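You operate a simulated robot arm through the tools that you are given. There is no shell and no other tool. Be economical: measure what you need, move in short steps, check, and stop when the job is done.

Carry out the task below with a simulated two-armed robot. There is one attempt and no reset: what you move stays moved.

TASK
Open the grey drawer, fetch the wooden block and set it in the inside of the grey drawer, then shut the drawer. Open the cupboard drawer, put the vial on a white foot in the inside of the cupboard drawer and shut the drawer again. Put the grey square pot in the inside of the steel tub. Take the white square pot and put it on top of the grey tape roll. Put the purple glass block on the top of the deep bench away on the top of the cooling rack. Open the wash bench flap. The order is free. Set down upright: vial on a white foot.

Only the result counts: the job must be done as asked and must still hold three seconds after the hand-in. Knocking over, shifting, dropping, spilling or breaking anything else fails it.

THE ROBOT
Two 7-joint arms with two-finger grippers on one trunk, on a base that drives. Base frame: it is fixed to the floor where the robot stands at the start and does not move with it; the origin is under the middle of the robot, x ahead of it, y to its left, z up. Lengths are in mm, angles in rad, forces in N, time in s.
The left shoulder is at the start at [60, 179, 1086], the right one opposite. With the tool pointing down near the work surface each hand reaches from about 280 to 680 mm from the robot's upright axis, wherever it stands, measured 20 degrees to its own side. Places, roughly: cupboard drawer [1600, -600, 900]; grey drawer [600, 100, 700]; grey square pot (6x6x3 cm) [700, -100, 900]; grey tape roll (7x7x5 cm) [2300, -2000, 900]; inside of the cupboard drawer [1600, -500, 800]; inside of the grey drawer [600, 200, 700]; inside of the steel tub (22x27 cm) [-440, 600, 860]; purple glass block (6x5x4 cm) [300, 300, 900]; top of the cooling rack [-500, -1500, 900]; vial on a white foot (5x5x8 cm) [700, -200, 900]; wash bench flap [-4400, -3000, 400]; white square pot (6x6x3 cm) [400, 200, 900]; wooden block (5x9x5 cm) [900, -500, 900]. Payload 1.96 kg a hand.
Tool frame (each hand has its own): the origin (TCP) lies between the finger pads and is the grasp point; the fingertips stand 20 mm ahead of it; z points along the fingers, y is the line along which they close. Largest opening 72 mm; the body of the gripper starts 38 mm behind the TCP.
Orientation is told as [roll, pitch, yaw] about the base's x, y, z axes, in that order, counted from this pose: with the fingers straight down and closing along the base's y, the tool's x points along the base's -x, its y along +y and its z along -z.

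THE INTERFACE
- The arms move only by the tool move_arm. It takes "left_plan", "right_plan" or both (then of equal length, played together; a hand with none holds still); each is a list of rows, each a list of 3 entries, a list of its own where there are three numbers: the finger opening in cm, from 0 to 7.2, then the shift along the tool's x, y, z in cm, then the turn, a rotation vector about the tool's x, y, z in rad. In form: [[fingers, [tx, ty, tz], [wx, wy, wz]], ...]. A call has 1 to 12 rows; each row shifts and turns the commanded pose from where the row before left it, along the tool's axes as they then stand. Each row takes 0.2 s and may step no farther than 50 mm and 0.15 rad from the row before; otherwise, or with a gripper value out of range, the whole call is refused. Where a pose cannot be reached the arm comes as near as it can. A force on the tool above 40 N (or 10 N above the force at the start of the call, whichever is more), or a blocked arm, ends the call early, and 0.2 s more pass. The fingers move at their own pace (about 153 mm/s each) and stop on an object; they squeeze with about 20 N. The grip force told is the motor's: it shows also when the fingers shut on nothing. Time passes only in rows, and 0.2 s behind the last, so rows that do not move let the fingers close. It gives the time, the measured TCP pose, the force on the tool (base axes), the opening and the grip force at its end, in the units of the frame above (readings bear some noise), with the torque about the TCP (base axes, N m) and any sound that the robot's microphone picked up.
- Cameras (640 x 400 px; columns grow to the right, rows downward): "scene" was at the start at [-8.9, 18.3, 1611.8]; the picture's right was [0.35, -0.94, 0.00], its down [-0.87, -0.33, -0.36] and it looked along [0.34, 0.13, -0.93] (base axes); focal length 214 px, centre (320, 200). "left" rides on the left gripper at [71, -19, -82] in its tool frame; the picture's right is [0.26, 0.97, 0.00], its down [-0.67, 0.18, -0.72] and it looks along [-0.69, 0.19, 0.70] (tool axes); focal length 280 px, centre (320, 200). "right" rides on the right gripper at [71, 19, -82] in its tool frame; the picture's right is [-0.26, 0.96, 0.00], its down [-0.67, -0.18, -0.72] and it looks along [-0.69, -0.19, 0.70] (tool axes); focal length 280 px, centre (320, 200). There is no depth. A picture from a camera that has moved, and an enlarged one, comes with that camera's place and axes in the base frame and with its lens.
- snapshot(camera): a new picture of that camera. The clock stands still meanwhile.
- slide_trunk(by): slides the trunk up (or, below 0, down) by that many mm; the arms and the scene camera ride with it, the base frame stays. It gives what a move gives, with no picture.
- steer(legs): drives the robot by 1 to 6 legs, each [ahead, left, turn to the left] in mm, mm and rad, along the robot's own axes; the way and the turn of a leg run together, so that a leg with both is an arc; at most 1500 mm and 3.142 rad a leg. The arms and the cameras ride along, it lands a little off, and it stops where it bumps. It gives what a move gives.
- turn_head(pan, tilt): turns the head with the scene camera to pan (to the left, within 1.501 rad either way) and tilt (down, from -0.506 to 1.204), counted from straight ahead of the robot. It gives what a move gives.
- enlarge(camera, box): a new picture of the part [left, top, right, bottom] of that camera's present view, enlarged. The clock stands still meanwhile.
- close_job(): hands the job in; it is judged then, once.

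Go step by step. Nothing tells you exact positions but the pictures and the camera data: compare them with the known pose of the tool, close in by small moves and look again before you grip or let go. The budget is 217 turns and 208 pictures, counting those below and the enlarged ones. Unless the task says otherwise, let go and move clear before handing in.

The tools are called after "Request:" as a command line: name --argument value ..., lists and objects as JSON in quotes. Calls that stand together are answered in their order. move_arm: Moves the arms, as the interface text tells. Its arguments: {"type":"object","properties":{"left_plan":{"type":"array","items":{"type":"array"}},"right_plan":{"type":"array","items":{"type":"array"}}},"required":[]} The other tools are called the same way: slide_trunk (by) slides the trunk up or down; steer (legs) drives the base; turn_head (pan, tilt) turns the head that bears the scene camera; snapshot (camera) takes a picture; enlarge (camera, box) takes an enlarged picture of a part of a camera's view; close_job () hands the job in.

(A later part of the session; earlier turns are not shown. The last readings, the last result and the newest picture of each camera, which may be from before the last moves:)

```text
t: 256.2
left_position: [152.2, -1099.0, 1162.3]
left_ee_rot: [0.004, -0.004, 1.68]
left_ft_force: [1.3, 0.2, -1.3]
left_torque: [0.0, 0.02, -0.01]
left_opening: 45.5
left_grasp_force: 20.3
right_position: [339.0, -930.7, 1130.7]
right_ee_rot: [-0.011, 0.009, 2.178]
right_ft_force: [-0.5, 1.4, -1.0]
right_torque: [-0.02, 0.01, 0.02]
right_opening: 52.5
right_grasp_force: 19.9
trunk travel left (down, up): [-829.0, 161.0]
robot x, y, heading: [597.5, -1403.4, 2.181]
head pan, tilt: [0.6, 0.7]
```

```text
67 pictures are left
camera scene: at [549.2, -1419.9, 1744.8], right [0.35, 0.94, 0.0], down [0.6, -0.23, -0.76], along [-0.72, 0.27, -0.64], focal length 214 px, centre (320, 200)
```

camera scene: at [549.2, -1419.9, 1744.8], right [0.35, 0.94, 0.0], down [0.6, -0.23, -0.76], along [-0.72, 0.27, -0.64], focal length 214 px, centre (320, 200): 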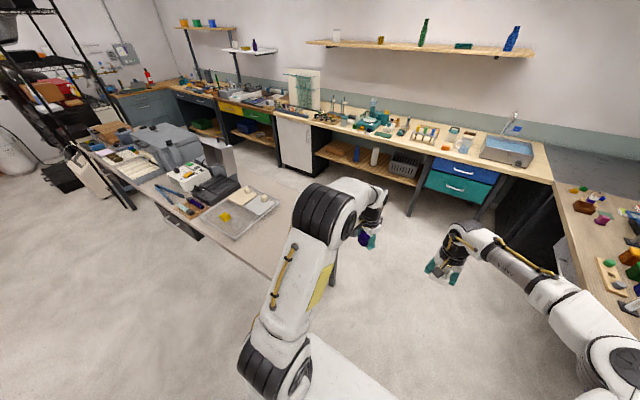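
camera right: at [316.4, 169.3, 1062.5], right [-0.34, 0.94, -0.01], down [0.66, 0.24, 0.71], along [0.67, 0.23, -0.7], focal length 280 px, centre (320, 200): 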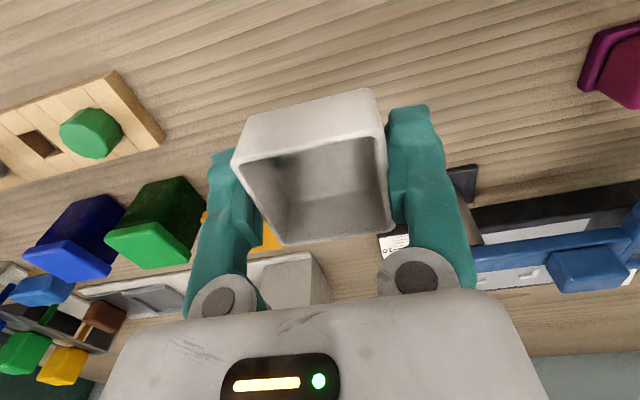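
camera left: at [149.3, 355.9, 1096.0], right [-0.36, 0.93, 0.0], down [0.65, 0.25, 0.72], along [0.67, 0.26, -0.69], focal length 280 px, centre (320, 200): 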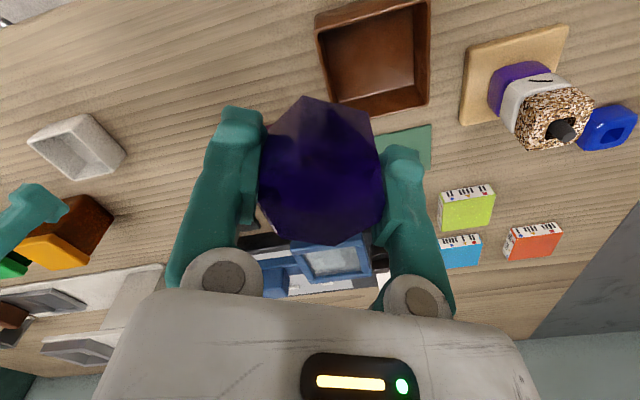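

The rack is at the near end of the white table. Approach along its side.

Request:
enlarge --camera "scene" --box '[180, 160, 300, 235]'

Request:
steer --legs '[[-50, 0, 0], [0, 780, 0]]'

Request:
turn_head --pan 0.2 --tilt 0.9

Request:
snapshot --camera "scene"

Request:
snapshot --camera "left"

```text
5.33 times, centred on (240, 198) of scene
camera zoom: at [549.2, -1419.9, 1744.8], right [0.35, 0.94, 0.0], down [0.6, -0.23, -0.76], along [-0.72, 0.27, -0.64], focal length 1144 px, centre (747, 213)
```

zoom: 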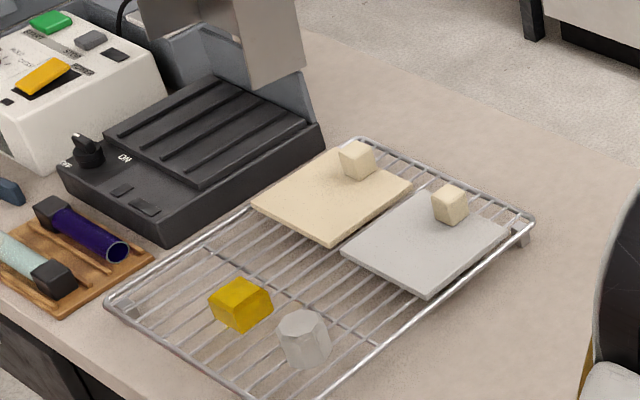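

```text
t: 261.0
left_position: [-467.5, -1604.9, 1163.4]
left_ee_rot: [0.004, -0.006, 1.693]
left_ft_force: [-0.3, 0.4, -1.8]
left_torque: [-0.02, -0.02, 0.03]
left_opening: 45.3
left_grasp_force: 20.2
right_position: [-283.0, -1433.1, 1130.4]
right_ee_rot: [-0.009, 0.009, 2.192]
right_ft_force: [0.0, -0.5, -1.5]
right_torque: [-0.02, 0.01, 0.0]
right_opening: 52.7
right_grasp_force: 19.4
trunk travel left (down, up): [-829.0, 161.0]
robot x, y, heading: [-22.2, -1899.4, 2.191]
head pan, tilt: [0.6, 0.7]
```

```text
t: 261.8
left_position: [-467.5, -1604.9, 1164.3]
left_ee_rot: [0.004, -0.005, 1.695]
left_ft_force: [0.2, -0.4, -1.9]
left_torque: [0.03, -0.04, 0.0]
left_opening: 45.2
left_grasp_force: 20.0
right_position: [-283.5, -1434.0, 1131.1]
right_ee_rot: [-0.009, 0.007, 2.192]
right_ft_force: [0.1, -1.1, -1.0]
right_torque: [-0.02, -0.01, 0.03]
right_opening: 52.5
right_grasp_force: 20.0
trunk travel left (down, up): [-829.0, 161.0]
robot x, y, heading: [-23.2, -1901.3, 2.192]
head pan, tilt: [0.201, 0.901]
```

```text
65 pictures are left
camera scene: at [-42.1, -1898.4, 1728.7], right [0.68, 0.73, 0.0], down [0.58, -0.53, -0.62], along [-0.46, 0.42, -0.78], focal length 214 px, centre (320, 200)
```

scene: 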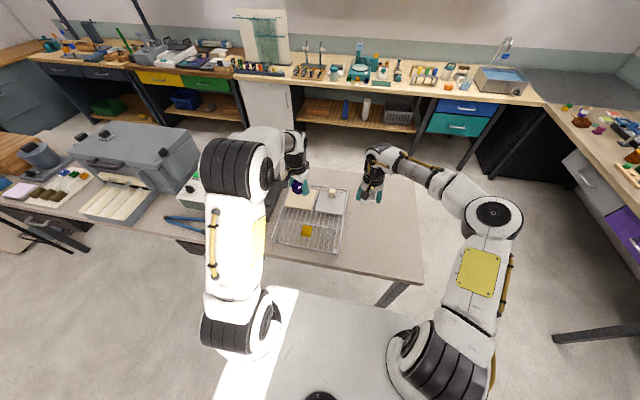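

```text
64 pictures are left
camera left: at [-440.2, -1672.0, 1245.7], right [-0.93, -0.38, 0.0], down [-0.26, 0.64, 0.72], along [-0.27, 0.67, -0.69], focal length 280 px, centre (320, 200)
```

left: 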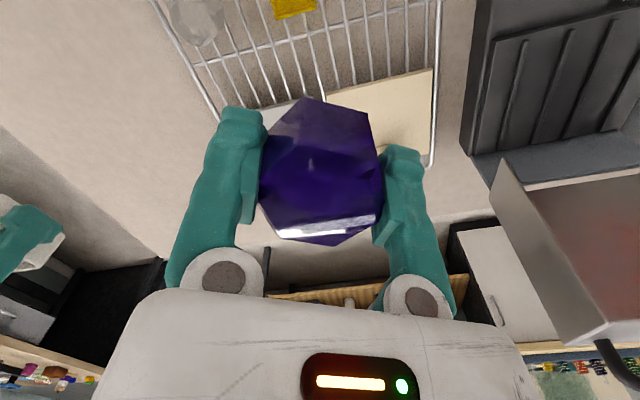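

Request:
enlarge --camera "scene" --box '[250, 170, 370, 265]'

```text
4.21 times, centred on (310, 218) of scene
camera zoom: at [-42.1, -1898.4, 1728.7], right [0.68, 0.73, 0.0], down [0.58, -0.53, -0.62], along [-0.46, 0.42, -0.78], focal length 903 px, centre (362, 126)
```

zoom: 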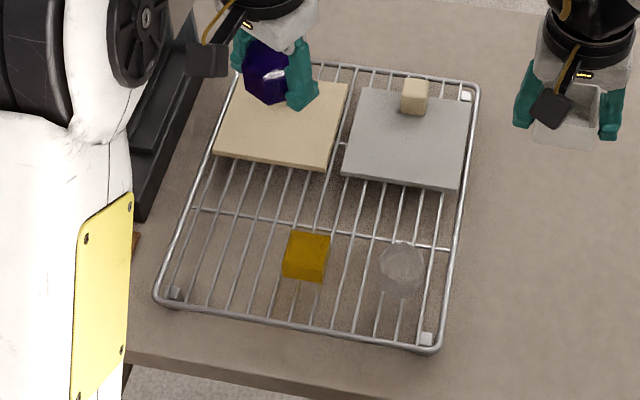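

Free spot is left of the yellow cube. Drive 75 mm left and lower.

Request:
steer --legs '[[-8, 75, 0]]'

Request:
slide_trunk --by -180

Request:
enlarge --camera "scene" --box '[250, 170, 390, 270]'

Request:
snapshot --camera "left"

```text
t: 262.9
left_position: [-521.6, -1651.5, 1164.4]
left_ee_rot: [0.004, -0.005, 1.693]
left_ft_force: [0.0, 0.1, -1.3]
left_torque: [0.03, -0.01, -0.02]
left_opening: 45.1
left_grasp_force: 20.6
right_position: [-334.7, -1481.9, 1129.2]
right_ee_rot: [-0.009, 0.009, 2.191]
right_ft_force: [-0.2, -0.4, -0.3]
right_torque: [0.01, -0.04, -0.02]
right_opening: 52.7
right_grasp_force: 19.6
trunk travel left (down, up): [-829.0, 161.0]
robot x, y, heading: [-74.2, -1948.0, 2.196]
head pan, tilt: [0.201, 0.901]
```

```text
t: 264.9
left_position: [-522.1, -1653.3, 984.2]
left_ee_rot: [0.003, -0.005, 1.693]
left_ft_force: [-0.1, -0.5, -1.7]
left_torque: [0.01, -0.02, -0.01]
left_opening: 45.3
left_grasp_force: 20.1
right_position: [-336.8, -1482.4, 950.7]
right_ee_rot: [-0.01, 0.01, 2.192]
right_ft_force: [-0.7, -0.2, -0.4]
right_torque: [-0.01, 0.01, 0.02]
right_opening: 52.7
right_grasp_force: 19.9
trunk travel left (down, up): [-649.0, 341.0]
robot x, y, heading: [-74.3, -1947.5, 2.195]
head pan, tilt: [0.201, 0.901]
```

```text
4.00 times, centred on (320, 220) of scene
camera zoom: at [-96.2, -1947.5, 1548.7], right [0.68, 0.73, 0.0], down [0.58, -0.53, -0.62], along [-0.46, 0.42, -0.78], focal length 858 px, centre (320, 120)
```

zoom: 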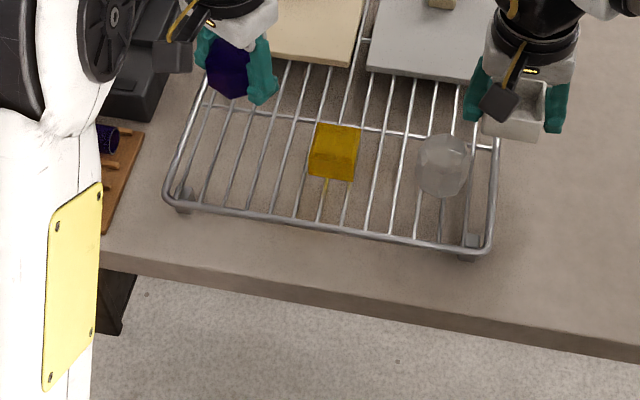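

```text
61 pictures are left
camera left: at [-494.1, -1720.7, 1065.8], right [-0.93, -0.38, 0.0], down [-0.26, 0.64, 0.72], along [-0.27, 0.67, -0.69], focal length 280 px, centre (320, 200)
```

left: 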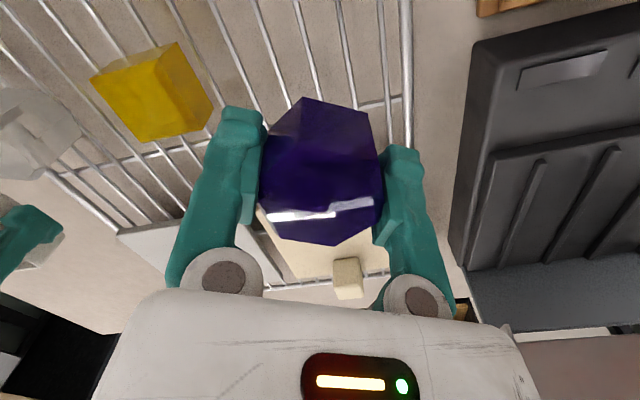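

Request:
move_arm --left_plan '[[0, [0, 0, 2.5], [0, 0, 0]], [0, [0, 0, 1.5], [0, 0, 0]], [0, [0, 0, 0.7], [0, 0, 0]], [0, [0, 0, 0.5], [0, 0, 0]], [0, [0, 0, 0.5], [0, 0, 0]], [0, [0, 0, 0.5], [0, 0, 0]], [0, [0, 0, 0.5], [0, 0, 0]], [0, [0, 0, 0.5], [0, 0, 0]]]'

Request:
snapshot --camera "left"

```text
t: 266.7
left_position: [-522.2, -1653.3, 911.9]
left_ee_rot: [0.003, -0.005, 1.693]
left_ft_force: [0.3, -0.5, -0.9]
left_torque: [0.01, -0.02, 0.01]
left_opening: 45.5
left_grasp_force: 20.0
right_position: [-336.9, -1483.1, 950.4]
right_ee_rot: [-0.011, 0.009, 2.191]
right_ft_force: [-0.1, -0.1, -0.2]
right_torque: [0.01, 0.01, 0.02]
right_opening: 52.8
right_grasp_force: 19.6
trunk travel left (down, up): [-649.0, 341.0]
robot x, y, heading: [-77.9, -1949.4, 2.194]
head pan, tilt: [0.201, 0.901]
```

```text
60 pictures are left
camera left: at [-494.9, -1719.9, 993.3], right [-0.93, -0.38, 0.0], down [-0.26, 0.64, 0.72], along [-0.27, 0.67, -0.69], focal length 280 px, centre (320, 200)
```

left: 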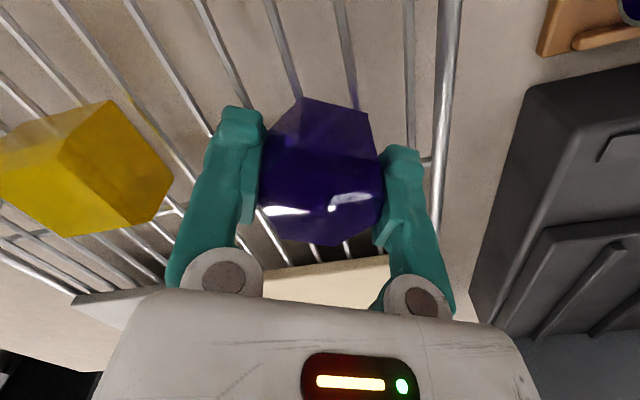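

Request:
move_arm --left_plan '[[0, [0, 0, 0.5], [0, 0, 0]], [0, [0, 0, 0.5], [0, 0, 0]], [0, [0, 0, 0.4], [0, 0, 0]], [0, [0, 0, 0.4], [0, 0, 0]], [0, [0, 0, 0.4], [0, 0, 0]], [0, [0, 0, 0.4], [0, 0, 0]], [0, [0, 0, 0.4], [0, 0, 0]], [0, [0, 0, 0.4], [0, 0, 0]]]'

Request:
snapshot --camera "left"

Request:
enlarge --camera "scene" --box '[250, 170, 390, 270]'

```text
t: 267.4
left_position: [-523.4, -1653.3, 905.2]
left_ee_rot: [0.01, -0.014, 1.694]
left_ft_force: [2.9, -3.1, 17.6]
left_torque: [-0.32, -0.43, -0.17]
left_opening: 46.1
left_grasp_force: 19.5
right_position: [-334.9, -1483.5, 952.0]
right_ee_rot: [-0.009, 0.008, 2.193]
right_ft_force: [0.7, 0.2, -1.5]
right_torque: [0.03, 0.0, 0.02]
right_opening: 52.5
right_grasp_force: 20.1
trunk travel left (down, up): [-649.0, 341.0]
robot x, y, heading: [-78.9, -1945.3, 2.196]
head pan, tilt: [0.201, 0.901]
stopped in row 3 (left hand): the force on the tool passed its limit at 45 N (the readings are from after the stop); the commanded pose is now the measured one
```

```text
59 pictures are left
camera left: at [-494.3, -1720.4, 985.9], right [-0.93, -0.38, 0.0], down [-0.26, 0.64, 0.73], along [-0.28, 0.67, -0.69], focal length 280 px, centre (320, 200)
```

left: 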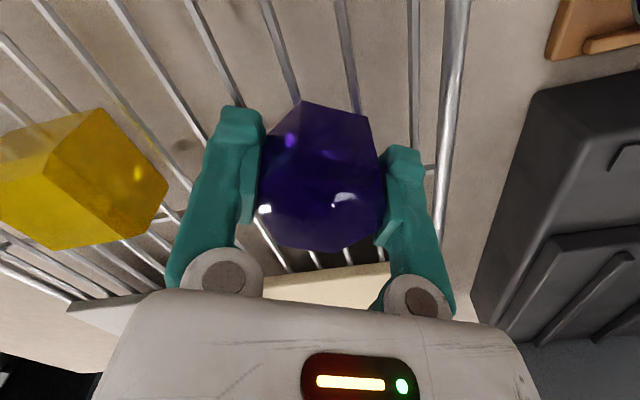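

```text
4.00 times, centred on (320, 220) of scene
camera zoom: at [-93.9, -1949.5, 1548.7], right [0.68, 0.73, 0.0], down [0.57, -0.53, -0.62], along [-0.46, 0.42, -0.78], focal length 858 px, centre (320, 120)
```

zoom: 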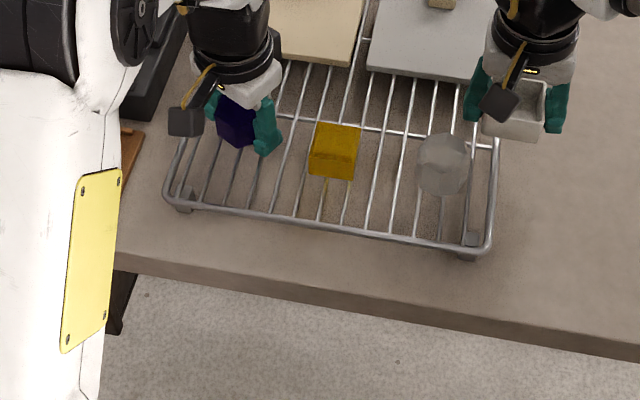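

Contact with the rack. Release carefully.

Request:
move_arm --left_plan '[[4.8, [0, 0, 0], [0, 0, 0]], [5.6, [0, 0, 0], [0, 0, 0]], [5.6, [0, 0, 0], [0, 0, 0]]]'

Request:
snapshot --camera "left"

```text
t: 268.2
left_position: [-524.8, -1652.9, 904.4]
left_ee_rot: [0.009, -0.015, 1.696]
left_ft_force: [-8.0, 0.7, 27.0]
left_torque: [0.04, -0.7, 0.13]
left_opening: 51.8
left_grasp_force: 0.1
right_position: [-336.2, -1484.6, 952.7]
right_ee_rot: [-0.011, 0.007, 2.19]
right_ft_force: [0.4, -1.0, -0.9]
right_torque: [0.0, 0.03, 0.0]
right_opening: 52.8
right_grasp_force: 19.9
trunk travel left (down, up): [-649.0, 341.0]
robot x, y, heading: [-72.2, -1946.3, 2.197]
head pan, tilt: [0.201, 0.901]
```

```text
57 pictures are left
camera left: at [-495.5, -1720.5, 985.4], right [-0.93, -0.38, 0.0], down [-0.26, 0.64, 0.73], along [-0.28, 0.67, -0.69], focal length 280 px, centre (320, 200)
```

left: 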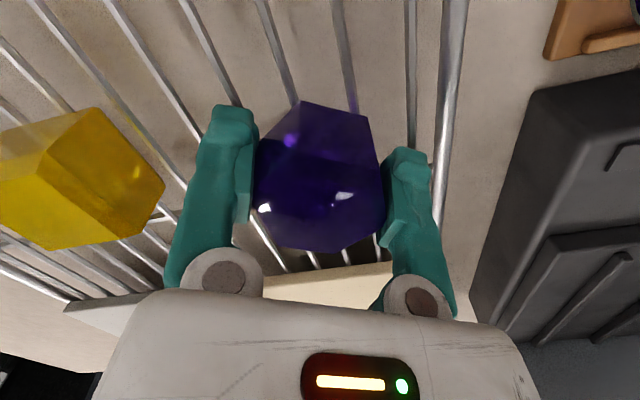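

Request:
move_arm --left_plan '[[5.2, [0, 0, -0.4], [0, 0, 0]], [5.6, [0, 0, 0], [0, 0, 0]], [5.6, [0, 0, -1], [0, 0, 0]]]'

Request:
snapshot --camera "left"

```text
t: 269.0
left_position: [-523.1, -1652.2, 916.8]
left_ee_rot: [0.006, -0.01, 1.693]
left_ft_force: [0.3, 1.5, 0.4]
left_torque: [0.04, -0.01, -0.01]
left_opening: 56.1
left_grasp_force: 0.0
right_position: [-336.0, -1481.8, 950.9]
right_ee_rot: [-0.011, 0.008, 2.191]
right_ft_force: [0.3, -0.1, -0.1]
right_torque: [-0.04, 0.01, -0.02]
right_opening: 52.8
right_grasp_force: 20.0
trunk travel left (down, up): [-649.0, 341.0]
robot x, y, heading: [-74.8, -1950.4, 2.199]
head pan, tilt: [0.201, 0.901]
```

```text
56 pictures are left
camera left: at [-495.8, -1719.0, 997.7], right [-0.93, -0.38, 0.0], down [-0.26, 0.64, 0.72], along [-0.28, 0.67, -0.69], focal length 280 px, centre (320, 200)
```

left: 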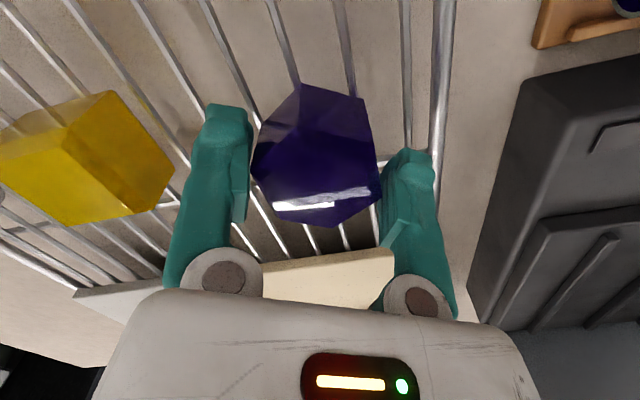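

Request:
move_arm --left_plan '[[5.9, [0, 0, -2], [0, 0, 0]], [5.9, [0, 0, -3], [0, 0, 0]], [7.2, [0, 0, -4], [0, 0, 0]], [7.2, [0, 0, -4], [0, 0, 0]]]'

Request:
enlarge --camera "scene" --box '[250, 170, 390, 270]'

```text
t: 270.0
left_position: [-523.5, -1652.3, 985.5]
left_ee_rot: [0.007, -0.012, 1.694]
left_ft_force: [1.1, 0.1, -0.3]
left_torque: [-0.03, -0.04, 0.01]
left_opening: 71.9
left_grasp_force: 0.1
left hand out of reach, approached as far as the arm can: row 3, 4
right_position: [-335.6, -1481.9, 951.4]
right_ee_rot: [-0.01, 0.009, 2.192]
right_ft_force: [1.0, 0.1, -0.8]
right_torque: [-0.02, -0.01, 0.0]
right_opening: 52.7
right_grasp_force: 19.9
trunk travel left (down, up): [-649.0, 341.0]
robot x, y, heading: [-69.8, -1948.4, 2.197]
head pan, tilt: [0.201, 0.901]
```

```text
4.00 times, centred on (320, 220) of scene
camera zoom: at [-96.5, -1947.4, 1548.6], right [0.68, 0.73, 0.0], down [0.58, -0.53, -0.62], along [-0.46, 0.42, -0.78], focal length 858 px, centre (320, 120)
```

zoom: 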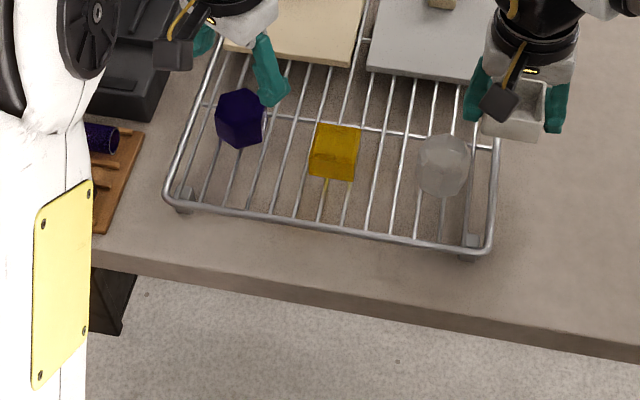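

Purple block is on the rack. Now carry the white pot to the tape roll on the far bench.

Request:
slide_trunk --by 180

Request:
steer --legs '[[-150, 0, 0], [0, -900, 0], [0, 0, 3.124], [350, 0, 0], [0, 1050, 0]]'

Request:
turn_head --pan 0 --tilt 0.6

Request:
snapshot --camera "scene"

```text
t: 272.0
left_position: [-522.6, -1653.4, 1165.8]
left_ee_rot: [0.009, -0.011, 1.694]
left_ft_force: [0.6, -0.3, 0.5]
left_torque: [0.02, 0.02, 0.02]
left_opening: 71.9
left_grasp_force: 0.1
right_position: [-335.9, -1482.8, 1130.0]
right_ee_rot: [-0.011, 0.009, 2.193]
right_ft_force: [0.4, 0.4, -1.3]
right_torque: [-0.03, -0.01, 0.0]
right_opening: 52.6
right_grasp_force: 20.4
trunk travel left (down, up): [-829.0, 161.0]
robot x, y, heading: [-72.9, -1948.8, 2.193]
head pan, tilt: [0.201, 0.901]
```

```text
t: 291.9
left_position: [2273.3, -1602.6, 1166.0]
left_ee_rot: [0.007, -0.013, -1.52]
left_ft_force: [0.2, 0.8, 0.0]
left_torque: [-0.01, 0.02, -0.01]
left_opening: 72.0
left_grasp_force: 0.0
right_position: [2074.1, -1758.7, 1129.8]
right_ee_rot: [-0.011, 0.008, -1.021]
right_ft_force: [0.1, 0.2, -1.5]
right_torque: [-0.02, 0.01, -0.02]
right_opening: 51.8
right_grasp_force: 19.9
trunk travel left (down, up): [-829.0, 161.0]
robot x, y, heading: [1846.5, -1276.2, -1.018]
head pan, tilt: [0.201, 0.901]
```

```text
t: 292.7
left_position: [2274.1, -1600.1, 1165.5]
left_ee_rot: [0.007, -0.012, -1.517]
left_ft_force: [-0.1, 0.3, -1.1]
left_torque: [0.02, 0.03, -0.03]
left_opening: 72.2
left_grasp_force: 0.1
right_position: [2075.3, -1758.7, 1130.6]
right_ee_rot: [-0.01, 0.01, -1.019]
right_ft_force: [0.1, 0.5, -1.0]
right_torque: [0.02, 0.01, 0.02]
right_opening: 52.1
right_grasp_force: 19.6
trunk travel left (down, up): [-829.0, 161.0]
robot x, y, heading: [1844.9, -1278.2, -1.015]
head pan, tilt: [0.0, 0.6]
```

```text
54 pictures are left
camera scene: at [1859.9, -1300.2, 1753.4], right [-0.85, -0.53, 0.0], down [-0.3, 0.48, -0.82], along [0.43, -0.7, -0.57], focal length 214 px, centre (320, 200)
```

scene: 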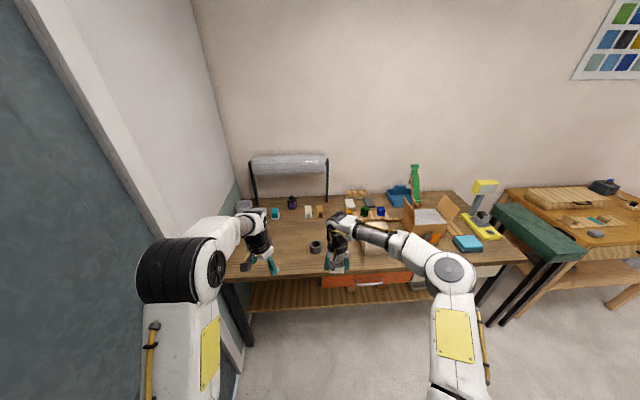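

Request:
enlarge --camera "scene" --box '[230, 180, 390, 280]'

Request:
steer --legs '[[300, 25, 0]]'

Request:
turn_head --pan 0 --tilt 0.8

Request:
snapshot --camera "scene"

Request:
snapshot --camera "right"

```text
4.00 times, centred on (310, 230) of scene
camera zoom: at [1859.9, -1300.2, 1753.4], right [-0.85, -0.53, 0.0], down [-0.3, 0.48, -0.82], along [0.43, -0.7, -0.57], focal length 858 px, centre (360, 80)
```

zoom: 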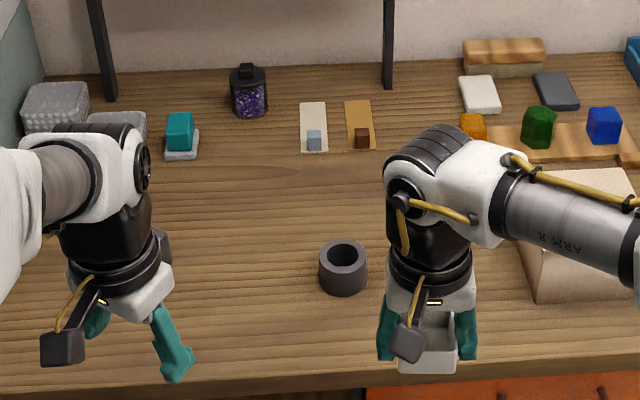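

```text
t: 294.8
left_position: [2450.3, -1842.4, 1166.3]
left_ee_rot: [0.007, -0.012, -1.517]
left_ft_force: [0.2, -0.4, -0.3]
left_torque: [-0.02, -0.01, -0.01]
left_opening: 72.0
left_grasp_force: 0.0
right_position: [2253.0, -1998.7, 1131.2]
right_ee_rot: [-0.011, 0.007, -1.02]
right_ft_force: [0.0, 0.3, -1.0]
right_torque: [0.05, 0.02, 0.0]
right_opening: 51.8
right_grasp_force: 19.8
trunk travel left (down, up): [-829.0, 161.0]
robot x, y, heading: [2022.5, -1515.3, -1.016]
head pan, tilt: [0.0, 0.6]
```

```text
t: 295.5
left_position: [2451.8, -1844.6, 1166.1]
left_ee_rot: [0.006, -0.011, -1.515]
left_ft_force: [-0.2, -0.8, 0.3]
left_torque: [0.04, 0.06, -0.03]
left_opening: 72.0
left_grasp_force: 0.0
right_position: [2254.2, -1999.6, 1130.1]
right_ee_rot: [-0.009, 0.008, -1.02]
right_ft_force: [-0.6, -0.5, -1.0]
right_torque: [0.01, 0.03, -0.01]
right_opening: 52.0
right_grasp_force: 19.9
trunk travel left (down, up): [-829.0, 161.0]
robot x, y, heading: [2023.8, -1518.8, -1.02]
head pan, tilt: [0.0, 0.799]
```

```text
52 pictures are left
camera scene: at [2034.3, -1535.8, 1736.6], right [-0.85, -0.53, 0.0], down [-0.38, 0.61, -0.7], along [0.37, -0.59, -0.72], focal length 214 px, centre (320, 200)
```

scene: 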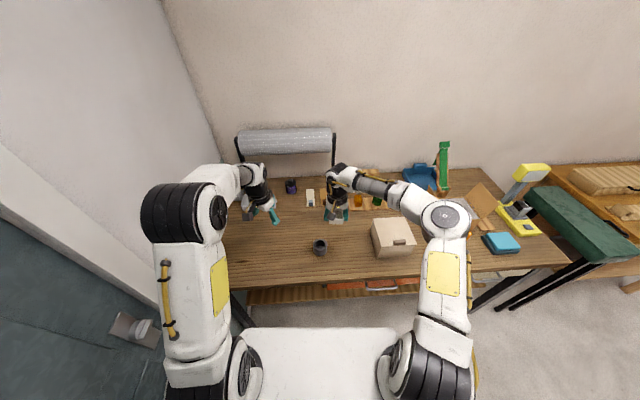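

```text
51 pictures are left
camera right: at [2233.8, -1930.6, 1211.7], right [0.96, 0.28, -0.01], down [0.21, -0.67, 0.71], along [0.19, -0.68, -0.7], focal length 280 px, centre (320, 200)
```

right: 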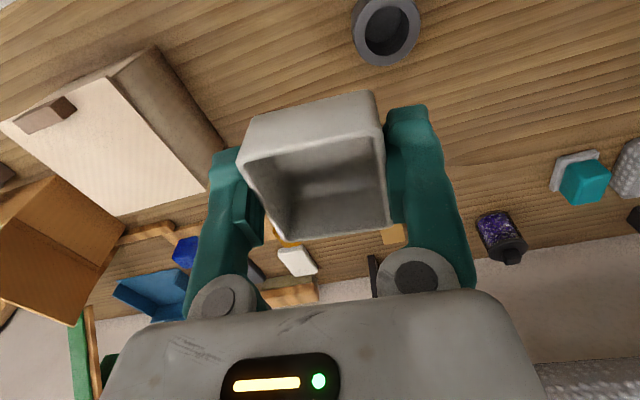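

Request:
move_arm --right_plan '[[0, [-0.8, 3.0, 0], [0, 0, 0]], [0, [-0.8, 2.9, 0], [0, 0, 0]]]'

Request:
slide_trunk --by -130

Request:
enlarge --camera "scene" --box '[260, 180, 400, 280]'

Request:
snapshot --camera "right"

```text
t: 296.1
left_position: [2452.9, -1842.7, 1166.6]
left_ee_rot: [0.005, -0.013, -1.518]
left_ft_force: [0.0, 1.4, -0.6]
left_torque: [0.01, 0.04, -0.06]
left_opening: 72.3
left_grasp_force: 0.1
right_position: [2312.6, -1982.4, 1129.1]
right_ee_rot: [-0.013, 0.009, -1.017]
right_ft_force: [0.1, 1.3, -0.3]
right_torque: [0.01, 0.03, 0.0]
right_opening: 51.9
right_grasp_force: 19.8
trunk travel left (down, up): [-829.0, 161.0]
robot x, y, heading: [2025.9, -1513.8, -1.02]
head pan, tilt: [0.0, 0.799]
```

```text
t: 297.7
left_position: [2451.7, -1842.8, 1036.2]
left_ee_rot: [0.007, -0.012, -1.516]
left_ft_force: [-0.6, -0.5, 0.4]
left_torque: [-0.04, 0.02, 0.0]
left_opening: 71.9
left_grasp_force: 0.2
right_position: [2311.0, -1981.3, 997.9]
right_ee_rot: [-0.01, 0.009, -1.019]
right_ft_force: [0.2, -0.4, -1.3]
right_torque: [0.0, 0.04, 0.03]
right_opening: 52.3
right_grasp_force: 20.2
trunk travel left (down, up): [-699.0, 291.0]
robot x, y, heading: [2022.6, -1516.8, -1.021]
head pan, tilt: [0.0, 0.799]
```

```text
4.00 times, centred on (330, 230) of scene
camera zoom: at [2033.7, -1534.8, 1606.6], right [-0.85, -0.53, 0.0], down [-0.38, 0.61, -0.7], along [0.37, -0.59, -0.72], focal length 858 px, centre (280, 80)
```

zoom: 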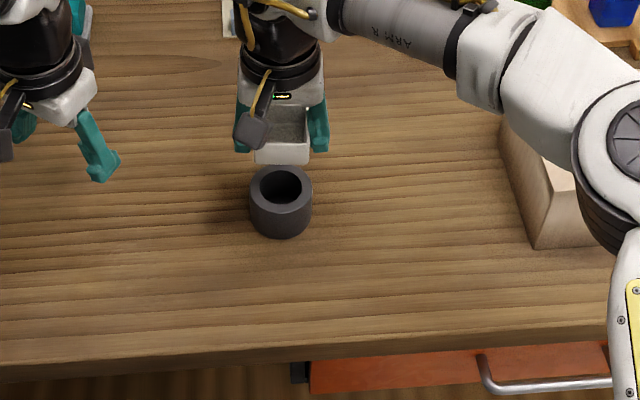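

```text
49 pictures are left
camera right: at [2290.9, -1912.3, 1079.7], right [0.96, 0.28, -0.01], down [0.21, -0.67, 0.71], along [0.19, -0.69, -0.7], focal length 280 px, centre (320, 200)
```

right: 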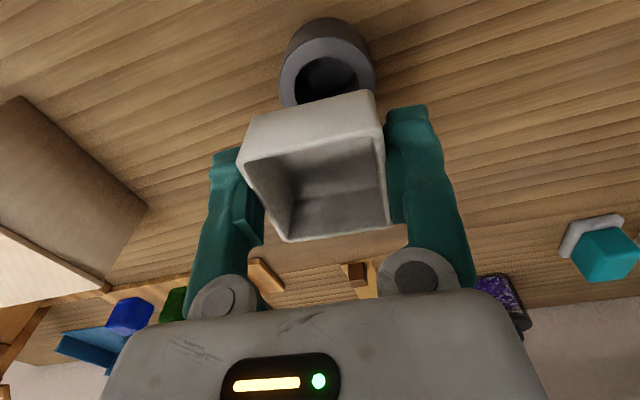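

Request:
move_arm --right_plan '[[0, [-0.8, 0.1, 2], [0, 0, 0]], [0, [0, 0, 2.2], [0, 0, 0]]]'

Request:
enlarge --camera "scene" --box '[280, 190, 360, 250]'

Request:
snapshot --camera "right"

Request:
snapshot --camera "left"

```text
t: 298.3
left_position: [2449.6, -1843.8, 1036.0]
left_ee_rot: [0.008, -0.012, -1.516]
left_ft_force: [1.2, 0.0, 0.0]
left_torque: [-0.01, -0.02, -0.04]
left_opening: 72.0
left_grasp_force: 0.0
right_position: [2313.4, -1988.4, 955.2]
right_ee_rot: [-0.01, 0.01, -1.02]
right_ft_force: [-0.3, 0.4, -0.6]
right_torque: [0.02, -0.03, 0.0]
right_opening: 52.1
right_grasp_force: 20.1
trunk travel left (down, up): [-699.0, 291.0]
robot x, y, heading: [2024.0, -1516.3, -1.019]
head pan, tilt: [0.0, 0.799]
```

```text
6.67 times, centred on (320, 220) of scene
camera zoom: at [2033.5, -1535.1, 1606.6], right [-0.85, -0.53, 0.0], down [-0.38, 0.61, -0.7], along [0.37, -0.59, -0.72], focal length 1430 px, centre (320, 67)
```

zoom: 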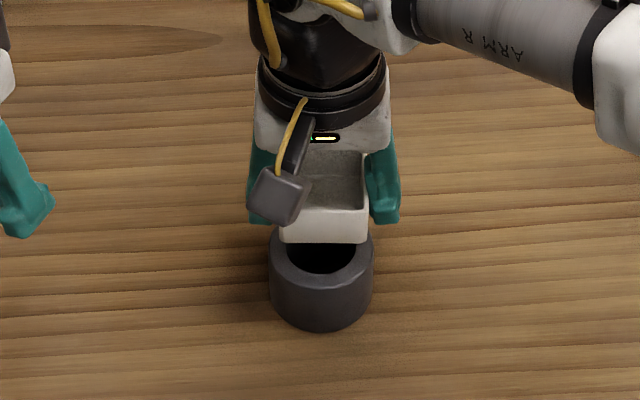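

```text
47 pictures are left
camera right: at [2293.9, -1919.0, 1037.1], right [0.96, 0.28, -0.01], down [0.21, -0.67, 0.71], along [0.19, -0.69, -0.7], focal length 280 px, centre (320, 200)
```

right: 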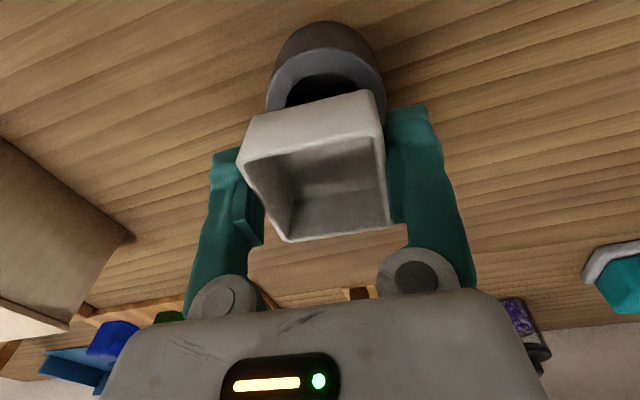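

```text
46 pictures are left
camera left: at [2427.4, -1771.1, 1117.0], right [0.95, 0.31, 0.0], down [0.21, -0.66, 0.72], along [0.23, -0.69, -0.69], focal length 280 px, centre (320, 200)
```

left: 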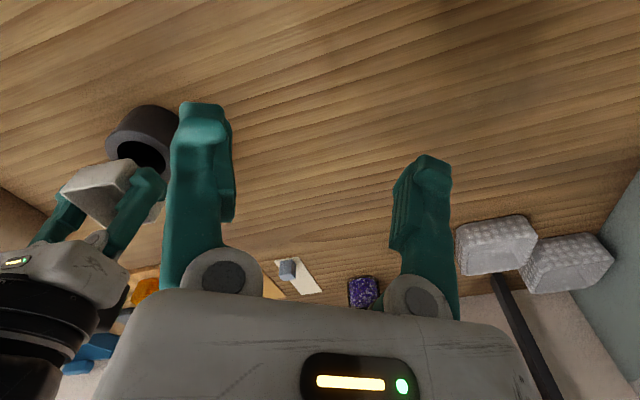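

Request:
move_arm --right_plan '[[0, [-0.9, 0.1, 1.5], [0, 0, 0]], [0, [0, 0, 1], [0, 0, 0]]]'

Request:
enlarge --camera "scene" --box '[280, 190, 360, 250]'

Request:
enlarge --camera "left" --box '[20, 70, 220, 220]'

```text
t: 298.9
left_position: [2451.4, -1842.4, 1035.7]
left_ee_rot: [0.007, -0.013, -1.516]
left_ft_force: [-1.2, -0.3, 0.0]
left_torque: [-0.01, 0.02, -0.01]
left_opening: 72.1
left_grasp_force: 0.1
right_position: [2320.1, -1994.1, 931.4]
right_ee_rot: [-0.01, 0.01, -1.019]
right_ft_force: [0.1, 0.8, -1.3]
right_torque: [-0.02, -0.04, 0.0]
right_opening: 52.4
right_grasp_force: 19.9
trunk travel left (down, up): [-699.0, 291.0]
robot x, y, heading: [2021.4, -1516.1, -1.016]
head pan, tilt: [0.0, 0.799]
```

```text
6.67 times, centred on (320, 220) of scene
camera zoom: at [2033.2, -1534.7, 1606.6], right [-0.85, -0.53, 0.0], down [-0.38, 0.61, -0.7], along [0.37, -0.59, -0.72], focal length 1430 px, centre (320, 67)
```

zoom: 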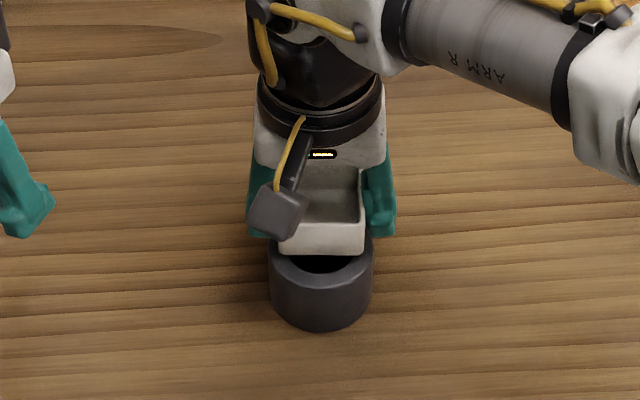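

```text
2.67 times, centred on (120, 145) of left
camera zoom: at [2427.2, -1770.8, 1117.1], right [0.95, 0.31, 0.0], down [0.21, -0.66, 0.72], along [0.23, -0.69, -0.69], focal length 748 px, centre (853, 347)
```

zoom: 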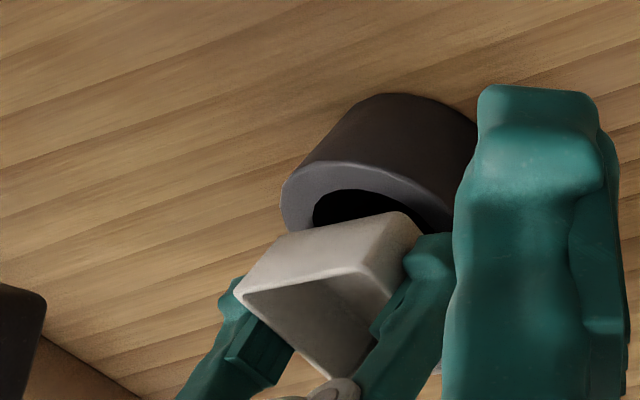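

Well aligned over the roll. Lower to contact.

Request:
move_arm --right_plan '[[0, [0, 0, 0.6], [0, 0, 0]], [0, [0, 0, 0.5], [0, 0, 0]], [0, [0, 0, 0.4], [0, 0, 0]], [0, [0, 0, 0.4], [0, 0, 0]], [0, [0, 0, 0.4], [0, 0, 0]], [0, [0, 0, 0.4], [0, 0, 0]], [0, [0, 0, 0.4], [0, 0, 0]], [0, [0, 0, 0.4], [0, 0, 0]]]'

Request:
enlarge --camera "scene" --box '[280, 190, 360, 250]'

Request:
enlarge --camera "left" --box '[20, 70, 220, 220]'

```text
t: 299.9
left_position: [2448.9, -1842.4, 1036.0]
left_ee_rot: [0.007, -0.014, -1.517]
left_ft_force: [-0.1, -0.3, 0.5]
left_torque: [0.0, 0.01, 0.0]
left_opening: 72.2
left_grasp_force: 0.1
right_position: [2320.6, -1994.9, 916.9]
right_ee_rot: [-0.008, 0.002, -1.021]
right_ft_force: [-5.7, 4.2, 21.7]
right_torque: [0.36, 0.3, 0.04]
right_opening: 54.2
right_grasp_force: 20.2
trunk travel left (down, up): [-699.0, 291.0]
robot x, y, heading: [2024.3, -1517.0, -1.014]
head pan, tilt: [0.0, 0.799]
stopped in row 5 (right hand): the force on the tool passed its limit at 44 N (the readings are from after the stop); the commanded pose is now the measured one
```

```text
6.67 times, centred on (320, 220) of scene
camera zoom: at [2031.4, -1532.1, 1606.5], right [-0.85, -0.53, 0.0], down [-0.38, 0.61, -0.7], along [0.37, -0.59, -0.72], focal length 1430 px, centre (320, 67)
```

zoom: 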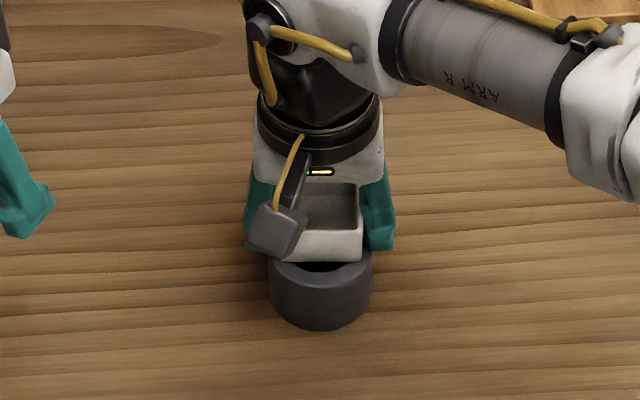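

```text
2.67 times, centred on (120, 145) of left
camera zoom: at [2425.7, -1769.2, 1117.8], right [0.95, 0.31, 0.0], down [0.21, -0.65, 0.73], along [0.23, -0.69, -0.69], focal length 748 px, centre (853, 347)
```

zoom: 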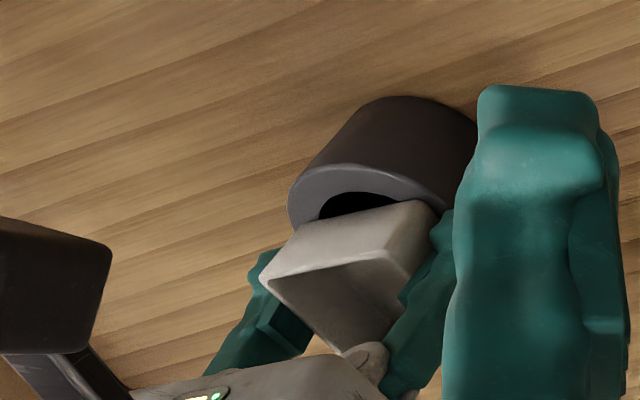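

Contact at the roll's top, but the pot sits ~12 mm too far back. Lift, correct, and lower again.

Request:
move_arm --right_plan '[[0, [0, 0, -0.8], [0, 0, 0]], [0, [1.2, 0, 0], [0, 0, 0]], [0, [0, 0, 0.4], [0, 0, 0]], [0, [0, 0, 0.3], [0, 0, 0]], [0, [0, 0, 0.3], [0, 0, 0]], [0, [0, 0, 0.3], [0, 0, 0]], [0, [0, 0, 0.3], [0, 0, 0]]]'

Request:
enlarge --camera "scene" --box '[280, 190, 360, 250]'

Request:
enlarge --camera "left" --box '[20, 70, 220, 220]'

```text
t: 301.2
left_position: [2450.0, -1840.6, 1036.7]
left_ee_rot: [0.007, -0.015, -1.517]
left_ft_force: [0.1, 0.3, 0.4]
left_torque: [0.03, 0.02, 0.04]
left_opening: 72.1
left_grasp_force: 0.0
right_position: [2315.4, -1986.1, 916.8]
right_ee_rot: [-0.004, -0.006, -1.024]
right_ft_force: [-4.4, 4.2, 18.8]
right_torque: [0.28, 0.41, 0.02]
right_opening: 54.3
right_grasp_force: 19.7
trunk travel left (down, up): [-699.0, 291.0]
robot x, y, heading: [2024.7, -1516.4, -1.019]
head pan, tilt: [0.0, 0.799]
stopped in row 6 (right hand): the force on the tool passed its limit at 45 N (the readings are from after the stop); the commanded pose is now the measured one
```

```text
6.67 times, centred on (320, 220) of scene
camera zoom: at [2031.4, -1532.2, 1606.6], right [-0.85, -0.53, 0.0], down [-0.38, 0.61, -0.7], along [0.37, -0.59, -0.72], focal length 1430 px, centre (320, 67)
```

zoom: 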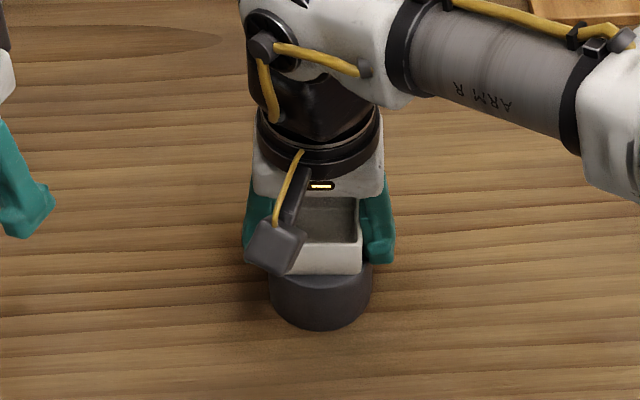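

```text
2.67 times, centred on (120, 145) of left
camera zoom: at [2425.7, -1769.3, 1118.0], right [0.95, 0.31, 0.0], down [0.21, -0.65, 0.73], along [0.23, -0.69, -0.69], focal length 748 px, centre (853, 347)
```

zoom: 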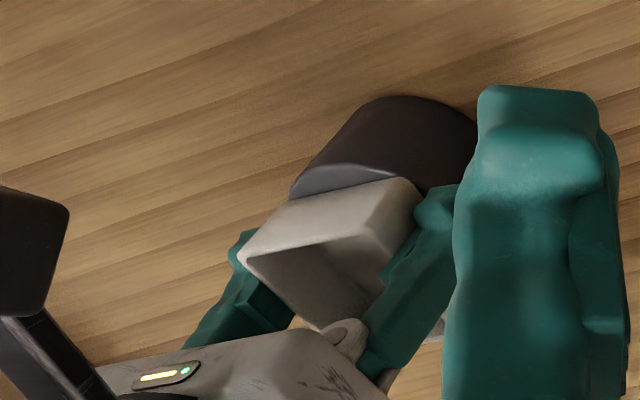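

Centred now. Release gently.

Request:
move_arm --right_plan '[[0, [0, 0, -0.15], [0, 0, 0]], [5.6, [0, 0, 0], [0, 0, 0]], [6.2, [0, 0, 0], [0, 0, 0]], [6.8, [0, 0, 0], [0, 0, 0]]]'

Request:
snapshot --camera "right"

Request:
enlarge --camera "left" --box '[20, 70, 220, 220]'

```text
t: 302.2
left_position: [2452.1, -1842.7, 1034.7]
left_ee_rot: [0.007, -0.013, -1.516]
left_ft_force: [-0.6, 0.3, -0.5]
left_torque: [0.0, -0.03, 0.01]
left_opening: 72.1
left_grasp_force: 0.1
right_position: [2315.9, -1987.5, 914.8]
right_ee_rot: [-0.006, -0.001, -1.024]
right_ft_force: [-0.7, -0.1, -0.5]
right_torque: [0.0, 0.01, 0.05]
right_opening: 68.0
right_grasp_force: 0.1
trunk travel left (down, up): [-699.0, 291.0]
robot x, y, heading: [2020.8, -1517.1, -1.012]
head pan, tilt: [0.0, 0.799]
```

```text
39 pictures are left
camera right: at [2295.2, -1917.6, 996.1], right [0.96, 0.28, 0.0], down [0.2, -0.67, 0.72], along [0.2, -0.69, -0.7], focal length 280 px, centre (320, 200)
```

right: 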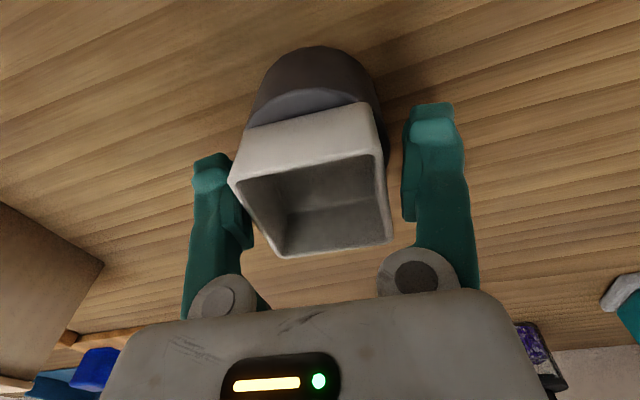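

```text
2.67 times, centred on (120, 145) of left
camera zoom: at [2427.5, -1771.2, 1116.8], right [0.95, 0.31, 0.0], down [0.21, -0.66, 0.72], along [0.23, -0.69, -0.69], focal length 748 px, centre (853, 347)
```

zoom: 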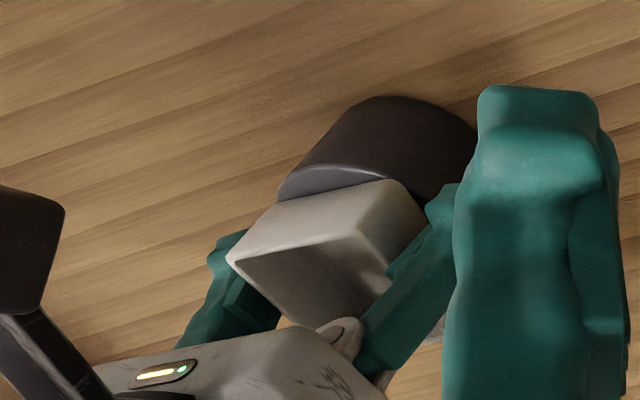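

Request:
move_arm --right_plan '[[6.9, [0, 0, -2], [0, 0, 0]], [7.2, [0, 0, -4], [0, 0, 0]], [7.2, [0, 0, -4], [0, 0, 0]], [7.2, [0, 0, -4], [0, 0, 0]]]'

Request:
enlarge --camera "scene" --box '[280, 190, 360, 250]'

Request:
slide_trunk --by 130

Request:
steer --legs '[[-450, 0, 0], [0, 0, -1.57]]'

Request:
turn_head --pan 0 --tilt 0.35

Request:
snapshot --camera "scene"

```text
t: 303.2
left_position: [2451.3, -1842.3, 1036.2]
left_ee_rot: [0.009, -0.012, -1.516]
left_ft_force: [0.4, 0.0, 0.6]
left_torque: [0.03, -0.02, 0.04]
left_opening: 71.9
left_grasp_force: 0.0
right_position: [2317.3, -1985.3, 1059.5]
right_ee_rot: [-0.005, -0.001, -1.022]
right_ft_force: [0.6, -0.5, -0.3]
right_torque: [0.01, 0.01, 0.0]
right_opening: 72.0
right_grasp_force: 0.1
trunk travel left (down, up): [-699.0, 291.0]
robot x, y, heading: [2019.8, -1517.0, -1.016]
head pan, tilt: [0.0, 0.799]
```

```text
6.67 times, centred on (320, 220) of scene
camera zoom: at [2033.4, -1534.2, 1606.5], right [-0.85, -0.53, 0.0], down [-0.38, 0.61, -0.7], along [0.37, -0.59, -0.72], focal length 1430 px, centre (320, 67)
```

zoom: 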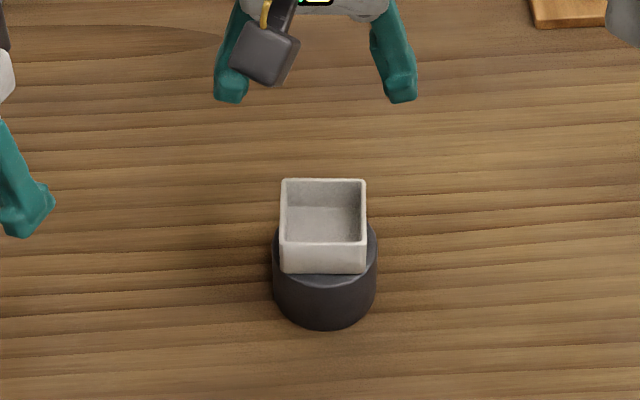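

```text
t: 304.8
left_position: [2452.2, -1842.2, 1166.4]
left_ee_rot: [0.006, -0.013, -1.515]
left_ft_force: [0.7, 0.3, -0.7]
left_torque: [-0.01, -0.01, -0.02]
left_opening: 71.9
left_grasp_force: 0.1
right_position: [2317.4, -1986.7, 1186.5]
right_ee_rot: [-0.007, -0.003, -1.023]
right_ft_force: [-0.3, -0.3, -0.8]
right_torque: [-0.02, 0.0, 0.0]
right_opening: 72.1
right_grasp_force: 0.2
trunk travel left (down, up): [-829.0, 161.0]
robot x, y, heading: [2021.4, -1515.1, -1.013]
head pan, tilt: [0.0, 0.799]
```

```text
t: 309.6
left_position: [1880.4, -1674.7, 1166.4]
left_ee_rot: [0.007, -0.01, -2.245]
left_ft_force: [1.4, 0.5, 0.0]
left_torque: [0.01, -0.02, -0.01]
left_opening: 71.7
left_grasp_force: 0.1
right_position: [1686.6, -1692.6, 1188.3]
right_ee_rot: [-0.005, -0.001, -1.748]
right_ft_force: [-0.1, 0.3, -0.5]
right_torque: [-0.03, 0.01, 0.01]
right_opening: 72.0
right_grasp_force: 0.1
trunk travel left (down, up): [-829.0, 161.0]
robot x, y, heading: [1780.3, -1147.1, -1.742]
head pan, tilt: [0.0, 0.799]
stopped in leg 2: the robot was blocked; the commanded pose is now the measured one
```

```text
t: 310.5
left_position: [1881.0, -1673.8, 1165.2]
left_ee_rot: [0.007, -0.011, -2.242]
left_ft_force: [0.1, -0.1, -0.5]
left_torque: [0.02, 0.01, 0.02]
left_opening: 72.2
left_grasp_force: 0.1
right_position: [1686.8, -1692.5, 1188.2]
right_ee_rot: [-0.004, -0.004, -1.748]
right_ft_force: [0.3, 0.7, -0.2]
right_torque: [-0.05, 0.0, 0.01]
right_opening: 72.1
right_grasp_force: 0.2
trunk travel left (down, up): [-829.0, 161.0]
robot x, y, heading: [1778.0, -1144.5, -1.744]
head pan, tilt: [0.0, 0.351]
```

```text
36 pictures are left
camera scene: at [1772.0, -1179.8, 1776.1], right [-0.99, 0.17, 0.0], down [0.06, 0.34, -0.94], along [-0.16, -0.92, -0.34], focal length 214 px, centre (320, 200)
```

scene: 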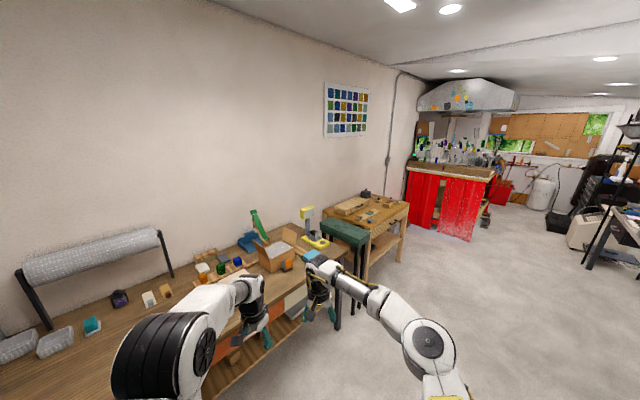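

White pot sits on the tape roll. The turn bumped something behind (door wall); I'll move away from it, then face the room's far end and head for the wash bench.

Request:
steer --legs '[[350, -355, 0], [0, 0, -0.789], [600, 0, 0], [0, -1500, 0], [0, -400, 0]]'

Request:
snapshot --camera "scene"

```text
t: 327.6
left_position: [-542.6, -710.8, 1165.8]
left_ee_rot: [0.008, -0.013, -2.985]
left_ft_force: [-0.9, -0.6, 0.5]
left_torque: [0.02, 0.01, 0.01]
left_opening: 72.2
left_grasp_force: 0.1
right_position: [-698.3, -592.0, 1187.7]
right_ee_rot: [-0.006, -0.003, -2.489]
right_ft_force: [-0.7, -0.2, -0.4]
right_torque: [0.03, 0.01, -0.01]
right_opening: 72.1
right_grasp_force: 0.0
trunk travel left (down, up): [-829.0, 161.0]
robot x, y, heading: [-262.0, -248.9, -2.483]
head pan, tilt: [0.0, 0.351]
```

```text
35 pictures are left
camera scene: at [-289.3, -273.4, 1776.2], right [-0.61, 0.79, 0.0], down [0.27, 0.21, -0.94], along [-0.74, -0.57, -0.34], focal length 214 px, centre (320, 200)
```

scene: 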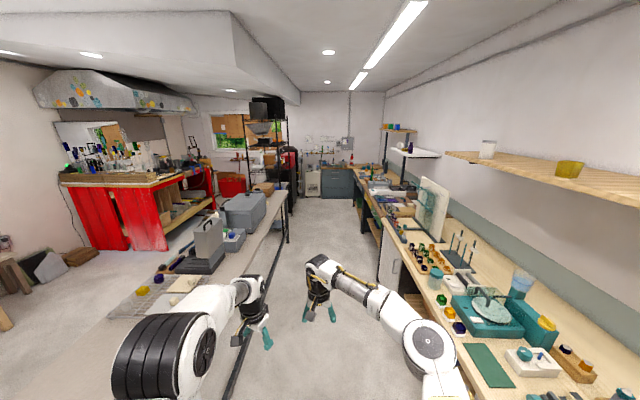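

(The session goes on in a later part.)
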